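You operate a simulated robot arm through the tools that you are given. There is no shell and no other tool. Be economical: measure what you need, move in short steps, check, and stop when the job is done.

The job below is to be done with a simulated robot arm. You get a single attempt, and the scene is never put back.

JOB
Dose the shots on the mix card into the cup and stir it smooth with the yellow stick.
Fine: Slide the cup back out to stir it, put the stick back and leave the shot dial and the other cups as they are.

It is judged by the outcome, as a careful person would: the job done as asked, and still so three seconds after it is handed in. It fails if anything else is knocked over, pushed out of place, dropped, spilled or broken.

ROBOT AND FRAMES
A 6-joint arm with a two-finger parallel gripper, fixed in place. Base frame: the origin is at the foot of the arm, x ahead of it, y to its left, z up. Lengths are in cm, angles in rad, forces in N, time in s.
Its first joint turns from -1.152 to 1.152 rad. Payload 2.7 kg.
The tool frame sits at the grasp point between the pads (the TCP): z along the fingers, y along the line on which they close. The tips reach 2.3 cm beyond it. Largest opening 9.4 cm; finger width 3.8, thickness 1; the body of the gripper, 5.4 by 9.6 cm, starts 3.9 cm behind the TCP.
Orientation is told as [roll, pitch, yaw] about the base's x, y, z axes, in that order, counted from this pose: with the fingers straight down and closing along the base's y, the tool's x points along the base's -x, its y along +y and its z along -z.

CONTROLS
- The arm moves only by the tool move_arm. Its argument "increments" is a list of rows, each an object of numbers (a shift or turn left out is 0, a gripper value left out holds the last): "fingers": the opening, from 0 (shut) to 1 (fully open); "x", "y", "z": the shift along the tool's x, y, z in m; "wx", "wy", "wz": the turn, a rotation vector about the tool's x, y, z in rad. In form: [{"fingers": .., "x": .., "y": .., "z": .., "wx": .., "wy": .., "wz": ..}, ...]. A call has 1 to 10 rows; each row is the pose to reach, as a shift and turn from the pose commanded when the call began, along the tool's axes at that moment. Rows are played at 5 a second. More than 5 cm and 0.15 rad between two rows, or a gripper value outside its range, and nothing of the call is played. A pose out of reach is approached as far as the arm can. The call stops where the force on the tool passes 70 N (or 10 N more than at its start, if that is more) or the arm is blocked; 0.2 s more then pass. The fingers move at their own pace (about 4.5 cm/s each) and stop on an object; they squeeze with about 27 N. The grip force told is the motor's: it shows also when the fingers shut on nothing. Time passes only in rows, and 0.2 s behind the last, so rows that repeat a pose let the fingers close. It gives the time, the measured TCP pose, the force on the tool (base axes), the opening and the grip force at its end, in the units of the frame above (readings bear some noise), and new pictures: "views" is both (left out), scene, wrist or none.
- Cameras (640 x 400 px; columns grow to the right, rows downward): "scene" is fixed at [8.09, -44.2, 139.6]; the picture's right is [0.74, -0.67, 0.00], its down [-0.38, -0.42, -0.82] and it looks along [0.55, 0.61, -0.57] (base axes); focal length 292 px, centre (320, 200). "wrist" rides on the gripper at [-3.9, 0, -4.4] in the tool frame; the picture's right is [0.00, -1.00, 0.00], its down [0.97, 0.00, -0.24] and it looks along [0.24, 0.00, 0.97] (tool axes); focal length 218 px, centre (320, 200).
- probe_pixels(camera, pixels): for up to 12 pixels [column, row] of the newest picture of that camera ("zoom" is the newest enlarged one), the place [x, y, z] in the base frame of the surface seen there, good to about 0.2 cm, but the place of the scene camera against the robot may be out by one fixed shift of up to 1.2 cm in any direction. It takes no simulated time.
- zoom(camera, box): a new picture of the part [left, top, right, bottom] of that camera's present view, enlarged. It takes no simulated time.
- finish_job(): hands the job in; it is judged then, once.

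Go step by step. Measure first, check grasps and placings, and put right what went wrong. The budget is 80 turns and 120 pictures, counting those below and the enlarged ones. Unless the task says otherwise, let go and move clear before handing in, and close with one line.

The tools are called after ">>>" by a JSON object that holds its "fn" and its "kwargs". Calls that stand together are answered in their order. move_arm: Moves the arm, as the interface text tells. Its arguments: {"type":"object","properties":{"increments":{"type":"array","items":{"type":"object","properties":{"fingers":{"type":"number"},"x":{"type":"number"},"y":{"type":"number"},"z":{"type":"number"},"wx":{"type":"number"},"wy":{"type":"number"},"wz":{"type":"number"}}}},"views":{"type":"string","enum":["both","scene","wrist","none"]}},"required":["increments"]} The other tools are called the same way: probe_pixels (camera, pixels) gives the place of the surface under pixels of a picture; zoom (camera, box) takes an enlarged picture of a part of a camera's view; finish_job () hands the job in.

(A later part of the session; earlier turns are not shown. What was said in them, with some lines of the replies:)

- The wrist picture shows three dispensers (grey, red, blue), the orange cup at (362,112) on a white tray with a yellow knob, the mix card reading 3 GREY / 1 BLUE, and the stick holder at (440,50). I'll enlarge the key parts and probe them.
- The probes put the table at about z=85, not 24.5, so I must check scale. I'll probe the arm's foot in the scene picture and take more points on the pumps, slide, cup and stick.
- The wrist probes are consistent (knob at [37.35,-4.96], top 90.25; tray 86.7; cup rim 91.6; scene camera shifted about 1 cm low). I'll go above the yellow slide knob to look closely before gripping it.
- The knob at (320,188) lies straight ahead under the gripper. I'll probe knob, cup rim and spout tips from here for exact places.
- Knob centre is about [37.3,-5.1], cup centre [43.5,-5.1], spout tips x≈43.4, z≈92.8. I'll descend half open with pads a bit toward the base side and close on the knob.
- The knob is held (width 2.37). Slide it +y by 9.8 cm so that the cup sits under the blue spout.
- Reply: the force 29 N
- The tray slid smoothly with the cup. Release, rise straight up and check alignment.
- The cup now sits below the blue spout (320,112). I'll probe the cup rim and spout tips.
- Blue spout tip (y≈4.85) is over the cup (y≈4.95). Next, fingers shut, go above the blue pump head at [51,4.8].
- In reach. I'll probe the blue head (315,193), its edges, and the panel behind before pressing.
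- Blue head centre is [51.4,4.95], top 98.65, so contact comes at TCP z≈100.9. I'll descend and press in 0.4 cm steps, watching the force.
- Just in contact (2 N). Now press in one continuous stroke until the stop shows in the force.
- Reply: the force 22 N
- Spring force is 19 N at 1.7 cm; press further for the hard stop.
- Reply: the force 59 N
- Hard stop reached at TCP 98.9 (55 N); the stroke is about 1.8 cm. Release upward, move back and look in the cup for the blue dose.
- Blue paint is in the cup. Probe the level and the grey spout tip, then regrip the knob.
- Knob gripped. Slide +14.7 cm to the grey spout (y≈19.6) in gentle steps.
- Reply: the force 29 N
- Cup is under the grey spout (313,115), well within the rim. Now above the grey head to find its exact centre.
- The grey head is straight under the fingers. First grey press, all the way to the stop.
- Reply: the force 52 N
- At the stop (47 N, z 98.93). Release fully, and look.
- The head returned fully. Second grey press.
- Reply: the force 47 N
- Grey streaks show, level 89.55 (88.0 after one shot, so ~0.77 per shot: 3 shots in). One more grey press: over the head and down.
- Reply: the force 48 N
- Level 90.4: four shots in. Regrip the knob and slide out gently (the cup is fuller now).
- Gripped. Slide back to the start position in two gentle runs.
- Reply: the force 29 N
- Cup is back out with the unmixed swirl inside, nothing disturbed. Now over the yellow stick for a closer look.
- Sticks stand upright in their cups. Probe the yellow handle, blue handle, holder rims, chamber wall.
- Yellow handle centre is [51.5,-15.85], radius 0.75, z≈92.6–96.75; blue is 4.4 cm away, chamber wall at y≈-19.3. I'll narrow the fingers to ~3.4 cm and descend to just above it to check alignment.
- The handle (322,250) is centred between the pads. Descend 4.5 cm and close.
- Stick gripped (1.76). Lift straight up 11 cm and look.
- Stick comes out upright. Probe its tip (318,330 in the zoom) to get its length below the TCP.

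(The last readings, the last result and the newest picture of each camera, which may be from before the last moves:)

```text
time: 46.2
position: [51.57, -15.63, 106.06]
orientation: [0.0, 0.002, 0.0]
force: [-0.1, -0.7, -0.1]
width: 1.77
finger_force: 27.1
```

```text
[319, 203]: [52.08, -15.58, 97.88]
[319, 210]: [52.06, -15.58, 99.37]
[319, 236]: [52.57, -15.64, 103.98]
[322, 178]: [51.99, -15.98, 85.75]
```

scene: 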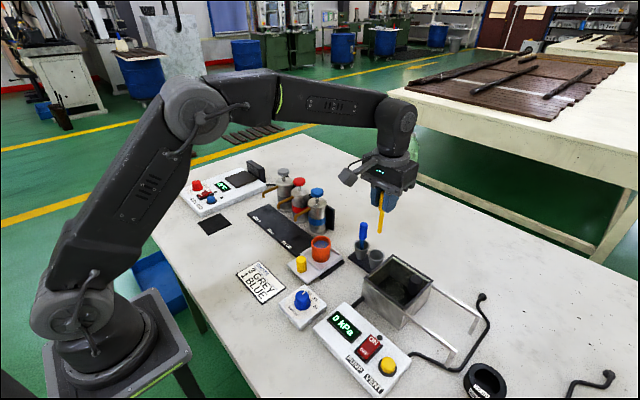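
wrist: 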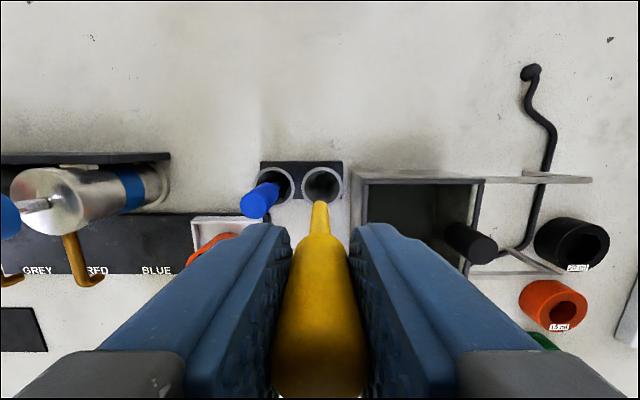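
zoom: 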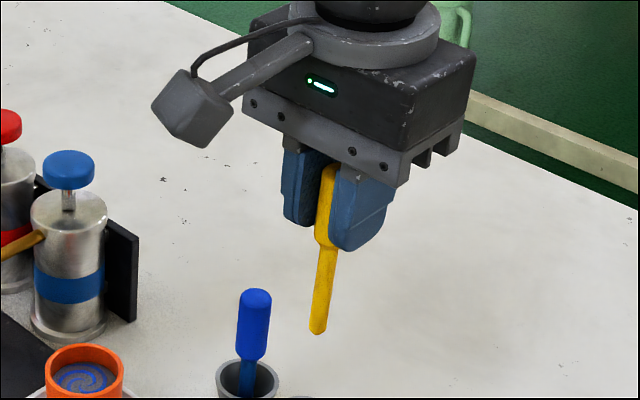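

Tip is ~9.35 cm below the TCP. Cup floor is 87.3, so I'll stir at TCP ≈97.6. Move over the cup centre [43.45,-5.1] at present height and check.

>>> {"fn": "move_arm", "kwargs": {"increments": [{"x": 0.02, "y": 0.027}, {"x": 0.04, "y": 0.054}, {"x": 0.06, "y": 0.08}, {"x": 0.081, "y": 0.1065}, {"x": 0.081, "y": 0.1065}], "views": "both"}}

>>> {"fn": "zoom", "kwargs": {"camera": "scene", "box": [260, 180, 380, 280]}}

```text
time: 47.4
position: [43.42, -4.98, 106.18]
orientation: [0.0, -0.003, 0.0]
force: [-0.2, -0.2, 0.1]
width: 1.76
finger_force: 26.9
```

scene: 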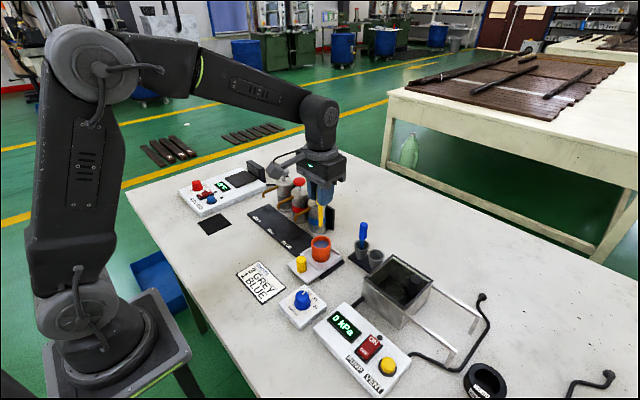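
wrist: 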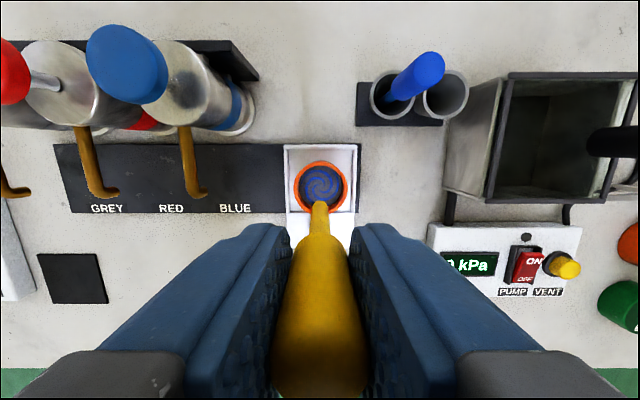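

```text
4.00 times, centred on (320, 230) of scene
```

zoom: 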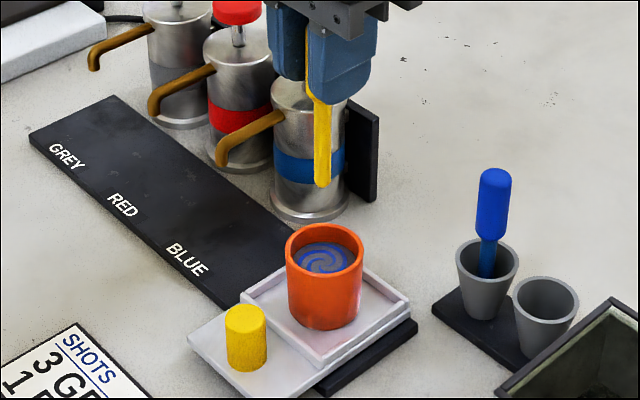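

Check the tip against the cup rim in the same camera.

>>> {"fn": "probe_pixels", "kwargs": {"camera": "zoom", "pixels": [[323, 183], [323, 160], [288, 250], [361, 250], [324, 227], [324, 274], [317, 183], [329, 180]]}}

>>> {"fn": "probe_pixels", "kwargs": {"camera": "wrist", "pixels": [[296, 187], [345, 187], [320, 163], [320, 185], [319, 206], [319, 215]]}}

```text
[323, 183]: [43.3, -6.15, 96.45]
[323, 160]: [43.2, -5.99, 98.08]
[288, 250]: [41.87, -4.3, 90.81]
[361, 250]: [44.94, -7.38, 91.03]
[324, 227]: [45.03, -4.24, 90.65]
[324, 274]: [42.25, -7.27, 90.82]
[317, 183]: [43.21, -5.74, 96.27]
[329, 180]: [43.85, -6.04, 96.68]
```

```text
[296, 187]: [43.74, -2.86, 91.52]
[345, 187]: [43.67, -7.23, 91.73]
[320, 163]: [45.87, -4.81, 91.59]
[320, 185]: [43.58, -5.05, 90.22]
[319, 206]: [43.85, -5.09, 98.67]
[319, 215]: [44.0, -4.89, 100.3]
```

Tip and cup centre coincide (≈[43.5,-5.8] in the scene's shifted frame). Descend 8.5 cm into the cup.

>>> {"fn": "move_arm", "kwargs": {"increments": [{"z": 0.025}, {"z": 0.045}, {"z": 0.06}, {"z": 0.07}, {"z": 0.078}, {"z": 0.085}, {"z": 0.085}], "views": "both"}}

>>> {"fn": "zoom", "kwargs": {"camera": "scene", "box": [260, 180, 380, 280]}}

```text
time: 49.0
position: [43.29, -5.19, 97.6]
orientation: [0.0, -0.002, 0.001]
force: [0.1, 0.2, -0.5]
width: 1.79
finger_force: 27.3
```

scene: 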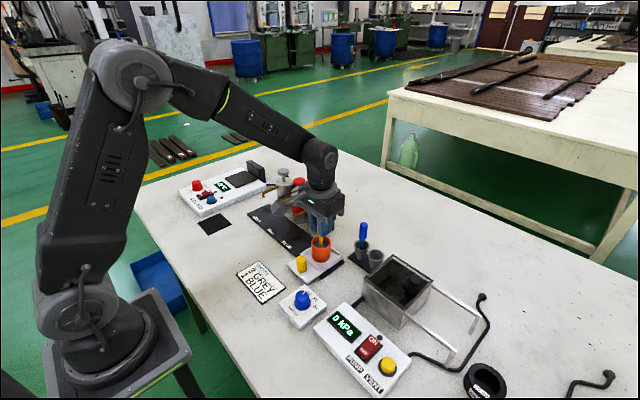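
wrist: 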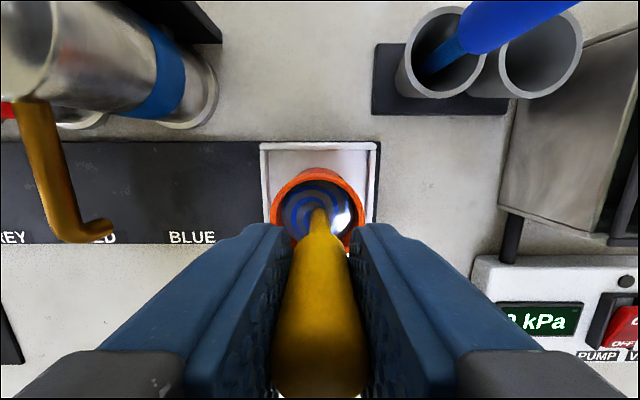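

```text
4.00 times, centred on (320, 230) of scene
```

zoom: 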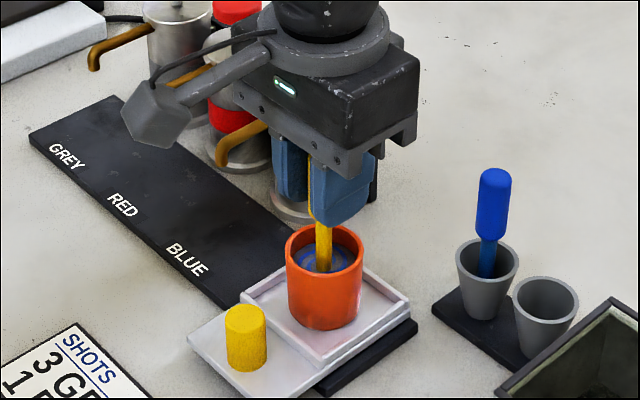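

Stick is in the paint without touching anything. Stir in circles of 0.8 cm radius.

>>> {"fn": "move_arm", "kwargs": {"increments": [{"x": 0.008}, {"x": 0.0057, "y": 0.0057}, {"y": 0.008}, {"x": -0.0057, "y": 0.0057}, {"x": -0.008}, {"x": -0.0057, "y": -0.0057}, {"y": -0.008}, {"x": 0.0057, "y": -0.0057}, {"x": 0.008}], "views": "none"}}

>>> {"fn": "move_arm", "kwargs": {"increments": [{"x": -0.0023, "y": 0.0057}, {"x": -0.008, "y": 0.008}, {"x": -0.0137, "y": 0.0057}, {"x": -0.016}, {"x": -0.0137, "y": -0.0057}, {"x": -0.008, "y": -0.008}, {"x": -0.0023, "y": -0.0057}, {"x": 0, "y": 0}], "views": "none"}}

>>> {"fn": "move_arm", "kwargs": {"increments": [{"x": -0.0023, "y": 0.0057}, {"x": -0.008, "y": 0.008}, {"x": -0.0137, "y": 0.0057}, {"x": -0.016}, {"x": -0.0137, "y": -0.0057}, {"x": -0.008, "y": -0.008}, {"x": -0.0023, "y": -0.0057}, {"x": 0, "y": 0}], "views": "wrist"}}

>>> {"fn": "zoom", "kwargs": {"camera": "wrist", "box": [240, 130, 400, 230]}}

```text
time: 51.0
position: [42.6, -5.13, 97.64]
orientation: [-0.001, 0.001, -0.001]
force: [-0.5, -0.2, -0.6]
width: 1.8
finger_force: 26.8
```

```text
time: 52.8
position: [42.46, -5.08, 97.68]
orientation: [-0.001, -0.002, 0.001]
force: [-0.4, -0.3, -0.2]
width: 1.76
finger_force: 27.0
```

```text
time: 54.6
position: [42.5, -5.17, 97.61]
orientation: [-0.002, -0.001, 0.001]
force: [0.0, -0.2, 0.3]
width: 1.76
finger_force: 27.2
```

wrist: 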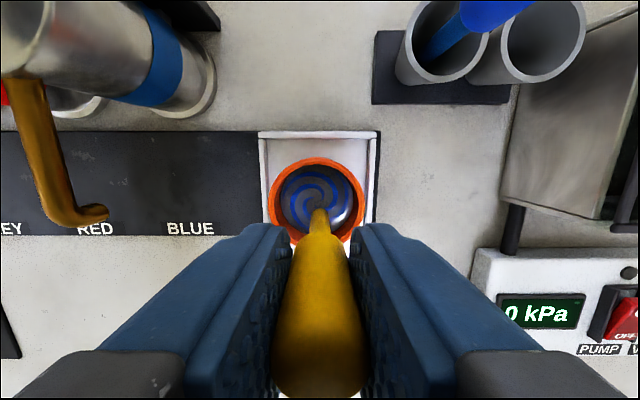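

```text
4.00 times, centred on (320, 180) of wrist
```

zoom: 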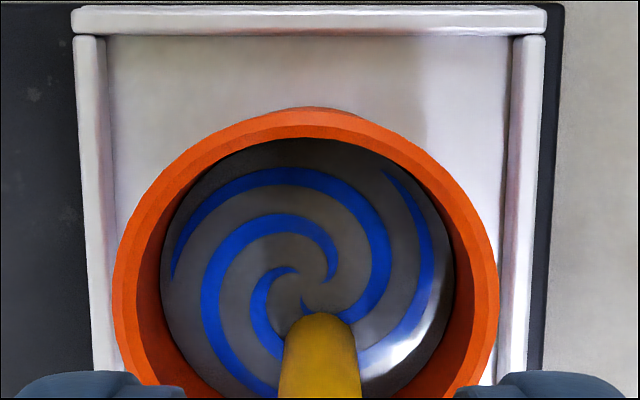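

Swirls remain after three turns, but motion is free of contact. Go 0.4 cm deeper and stir wider (1.0 cm) for more turns.

>>> {"fn": "move_arm", "kwargs": {"increments": [{"x": 0.002, "z": 0.004}, {"x": -0.001, "y": 0.007, "z": 0.004}, {"x": -0.008, "y": 0.01, "z": 0.004}, {"x": -0.015, "y": 0.007, "z": 0.004}, {"x": -0.018, "z": 0.004}, {"x": -0.015, "y": -0.007, "z": 0.004}, {"x": -0.008, "y": -0.01, "z": 0.004}, {"x": -0.001, "y": -0.007, "z": 0.004}, {"x": 0.002, "z": 0.004}], "views": "none"}}

>>> {"fn": "move_arm", "kwargs": {"increments": [{"x": -0.003, "y": 0.007}, {"x": -0.01, "y": 0.01}, {"x": -0.017, "y": 0.007}, {"x": -0.02}, {"x": -0.017, "y": -0.007}, {"x": -0.01, "y": -0.01}, {"x": -0.003, "y": -0.007}, {"x": 0, "y": 0}], "views": "none"}}

>>> {"fn": "move_arm", "kwargs": {"increments": [{"x": -0.003, "y": 0.007}, {"x": -0.01, "y": 0.01}, {"x": -0.017, "y": 0.007}, {"x": -0.02}, {"x": -0.017, "y": -0.007}, {"x": -0.01, "y": -0.01}, {"x": -0.003, "y": -0.007}, {"x": 0, "y": 0}], "views": "none"}}

>>> {"fn": "move_arm", "kwargs": {"increments": [{"x": -0.003, "y": 0.007}, {"x": -0.01, "y": 0.01}, {"x": -0.017, "y": 0.007}, {"x": -0.02}, {"x": -0.017, "y": -0.007}, {"x": -0.01, "y": -0.01}, {"x": -0.003, "y": -0.007}, {"x": 0, "y": 0}], "views": "wrist"}}

>>> {"fn": "zoom", "kwargs": {"camera": "wrist", "box": [240, 130, 400, 230]}}

```text
time: 56.6
position: [42.47, -5.06, 96.88]
orientation: [-0.001, -0.001, 0.001]
force: [-0.2, 0.0, -0.6]
width: 1.77
finger_force: 27.0
```

```text
time: 58.4
position: [42.37, -5.07, 97.11]
orientation: [-0.001, -0.003, 0.0]
force: [0.6, -0.1, -0.4]
width: 1.77
finger_force: 26.7
```

```text
time: 60.2
position: [42.19, -5.11, 97.09]
orientation: [0.0, 0.001, 0.0]
force: [0.7, 0.4, -0.7]
width: 1.75
finger_force: 27.3
```

```text
time: 62.0
position: [42.31, -5.1, 97.03]
orientation: [-0.002, -0.002, -0.001]
force: [-0.4, -0.2, 0.3]
width: 1.77
finger_force: 27.0
```

wrist: 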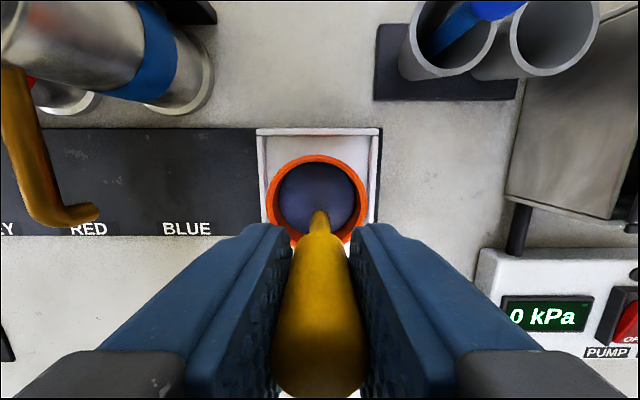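

```text
4.00 times, centred on (320, 180) of wrist
```

zoom: 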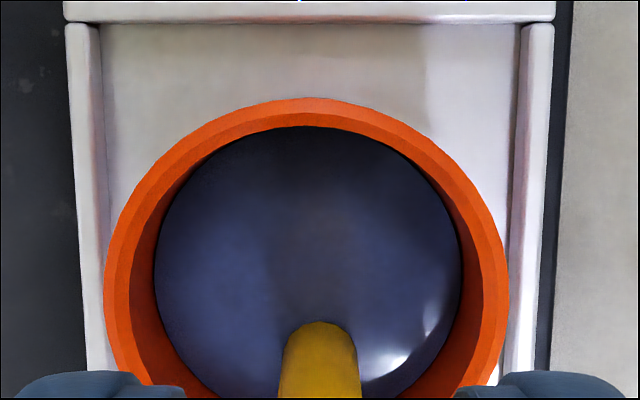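

The paint is now one uniform slate colour. Return to the centre, lift straight out slowly and let it drip over the cup.

>>> {"fn": "move_arm", "kwargs": {"increments": [{"x": -0.01}, {"x": -0.01, "z": -0.02}, {"x": -0.01, "z": -0.04}, {"x": -0.01, "z": -0.05}, {"x": -0.01, "z": -0.05}, {"x": -0.01, "z": -0.05}, {"x": -0.01, "z": -0.07}, {"x": -0.01, "z": -0.092}, {"x": -0.01, "z": -0.092}, {"x": -0.01, "z": -0.092}], "views": "both"}}

>>> {"fn": "zoom", "kwargs": {"camera": "scene", "box": [260, 180, 380, 280]}}

```text
time: 64.2
position: [43.3, -5.15, 106.24]
orientation: [0.0, -0.003, -0.001]
force: [-1.1, 0.5, -0.5]
width: 1.77
finger_force: 26.6
```

scene: 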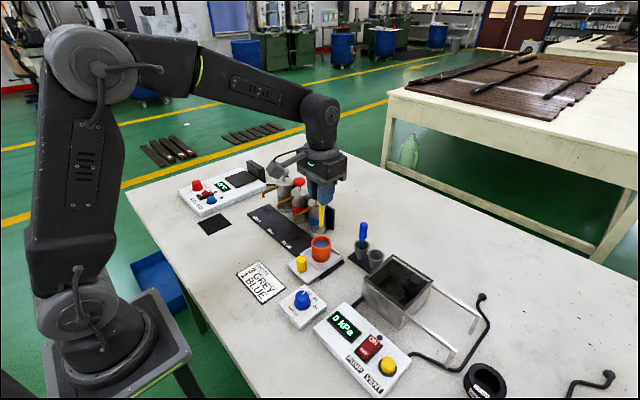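
wrist: 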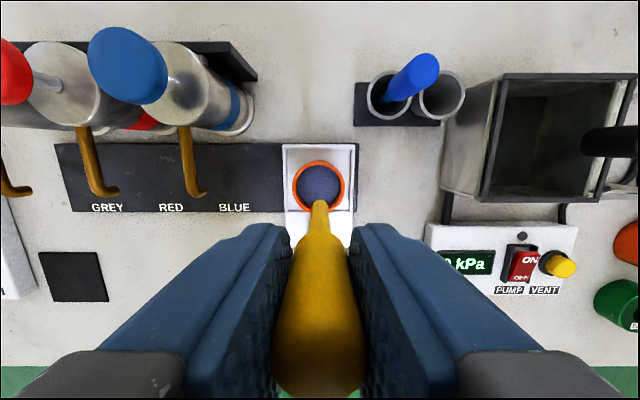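

```text
4.00 times, centred on (320, 230) of scene
```

zoom: 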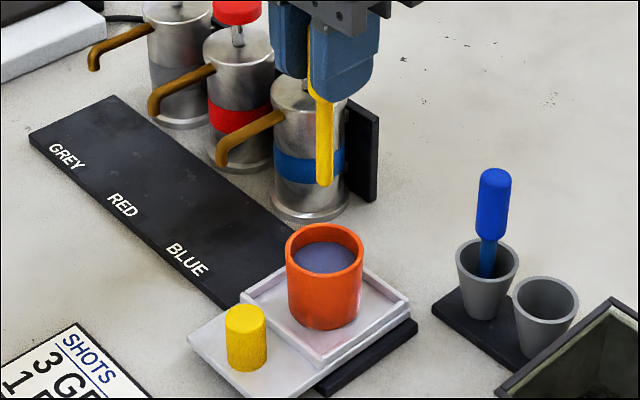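

Mixed smooth, no spills. Carry the stick back over its holder by the reverse path.

>>> {"fn": "move_arm", "kwargs": {"increments": [{"x": -0.02, "y": -0.027}, {"x": -0.04, "y": -0.054}, {"x": -0.06, "y": -0.08}, {"x": -0.081, "y": -0.1065}, {"x": -0.081, "y": -0.1065}, {"x": -0.081, "y": -0.1065}], "views": "both"}}

>>> {"fn": "zoom", "kwargs": {"camera": "scene", "box": [320, 180, 440, 280]}}

```text
time: 65.6
position: [51.49, -15.62, 106.34]
orientation: [-0.001, 0.0, 0.0]
force: [-0.4, 0.3, 0.5]
width: 1.77
finger_force: 26.3
```

scene: 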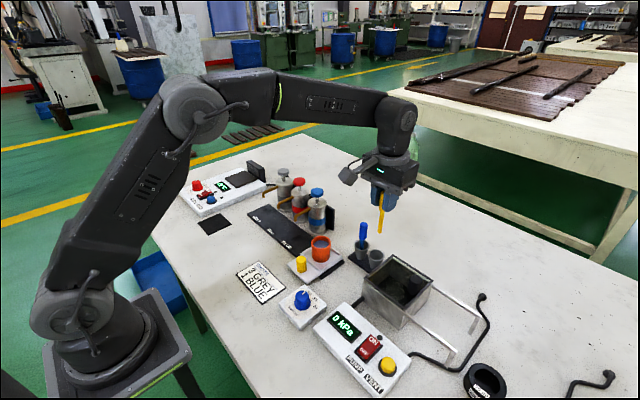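
wrist: 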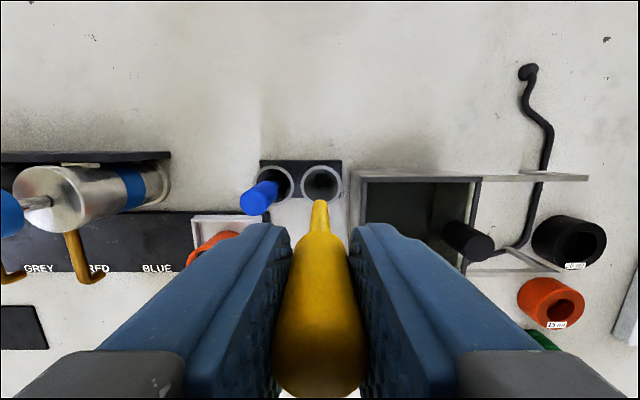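

```text
4.00 times, centred on (380, 230) of scene
```

zoom: 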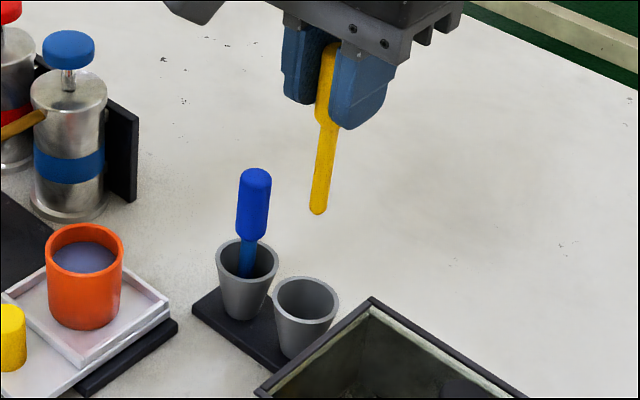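

Pose matches the lift-out pose (same view of holder at (321,183)). Lower 11.2 cm into the holder.

>>> {"fn": "move_arm", "kwargs": {"increments": [{"z": 0.025}, {"z": 0.05}, {"z": 0.07}, {"z": 0.085}, {"z": 0.098}, {"z": 0.107}, {"z": 0.112}, {"z": 0.112}], "views": "both"}}

>>> {"fn": "zoom", "kwargs": {"camera": "scene", "box": [320, 180, 440, 280]}}

```text
time: 67.4
position: [51.25, -15.77, 95.14]
orientation: [0.0, -0.003, -0.001]
force: [-0.3, 0.2, 3.0]
width: 1.77
finger_force: 26.8
```

scene: 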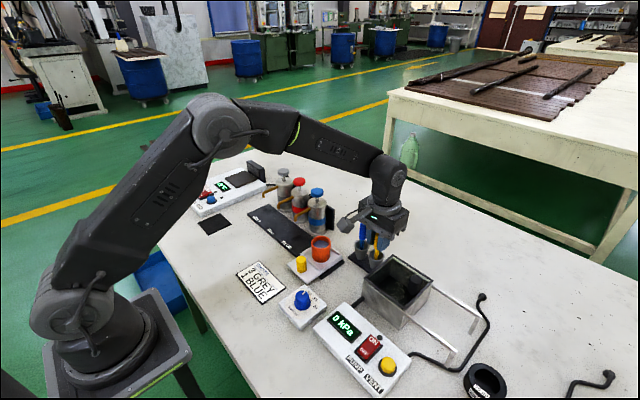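
wrist: 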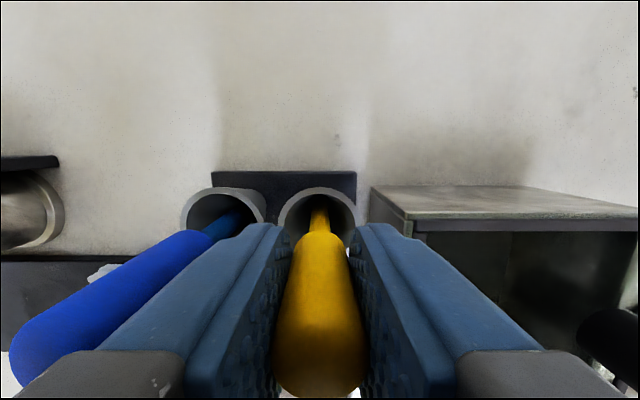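

```text
4.00 times, centred on (380, 230) of scene
```

zoom: 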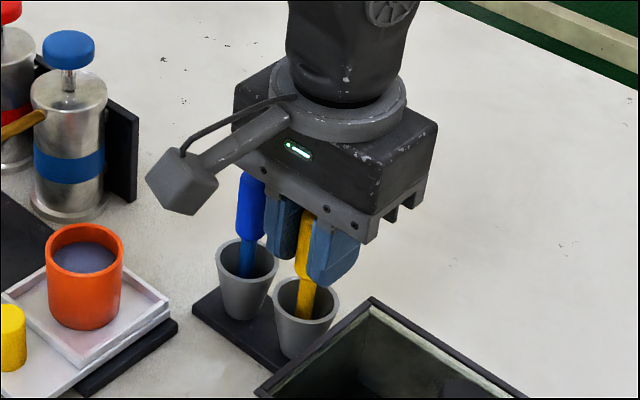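

Touching the bottom (3 N), the same as before lifting. Open to 3.4 cm only, and rise straight up.

>>> {"fn": "move_arm", "kwargs": {"increments": [{"fingers": 0.2}, {"fingers": 0.36}, {"fingers": 0.36}, {"z": -0.02}, {"z": -0.05}, {"z": -0.09}, {"z": -0.13}, {"z": -0.16}, {"z": -0.16}], "views": "both"}}

>>> {"fn": "zoom", "kwargs": {"camera": "scene", "box": [260, 190, 440, 310]}}

```text
time: 69.4
position: [51.44, -15.91, 111.29]
orientation: [0.0, 0.001, 0.002]
force: [0.1, -0.4, 0.2]
width: 3.39
finger_force: 0.1
```

scene: 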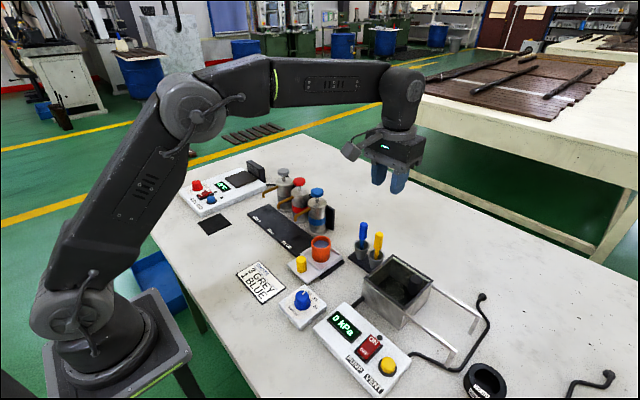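
wrist: 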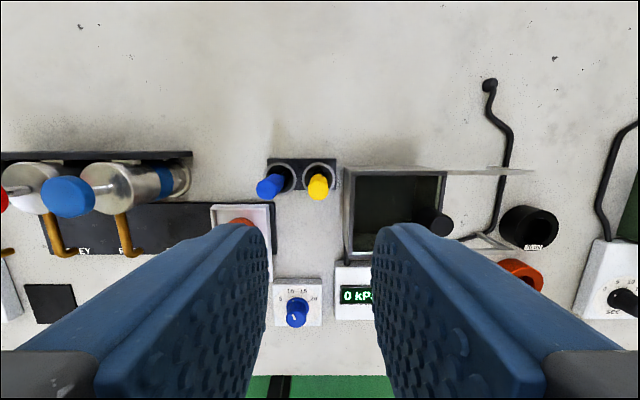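

```text
3.33 times, centred on (350, 250) of scene
```

zoom: 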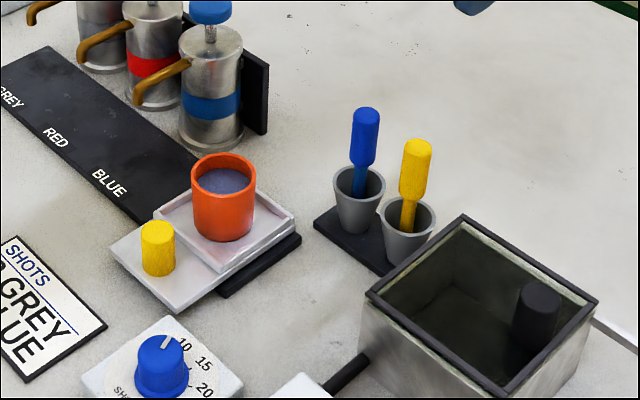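

The yellow stick stands upright in its holder, the cup is back out with smooth paint, the dial pointer is unchanged and the arm is clear. Handing in.

>>> {"fn": "finish_job", "kwargs": {}}

```text
The job is handed in.
```

The cup now holds 3 grey and 1 blue, stirred to one even colour and slid back out. The yellow stick is back in its holder, and the shot dial and other cups are as they were.
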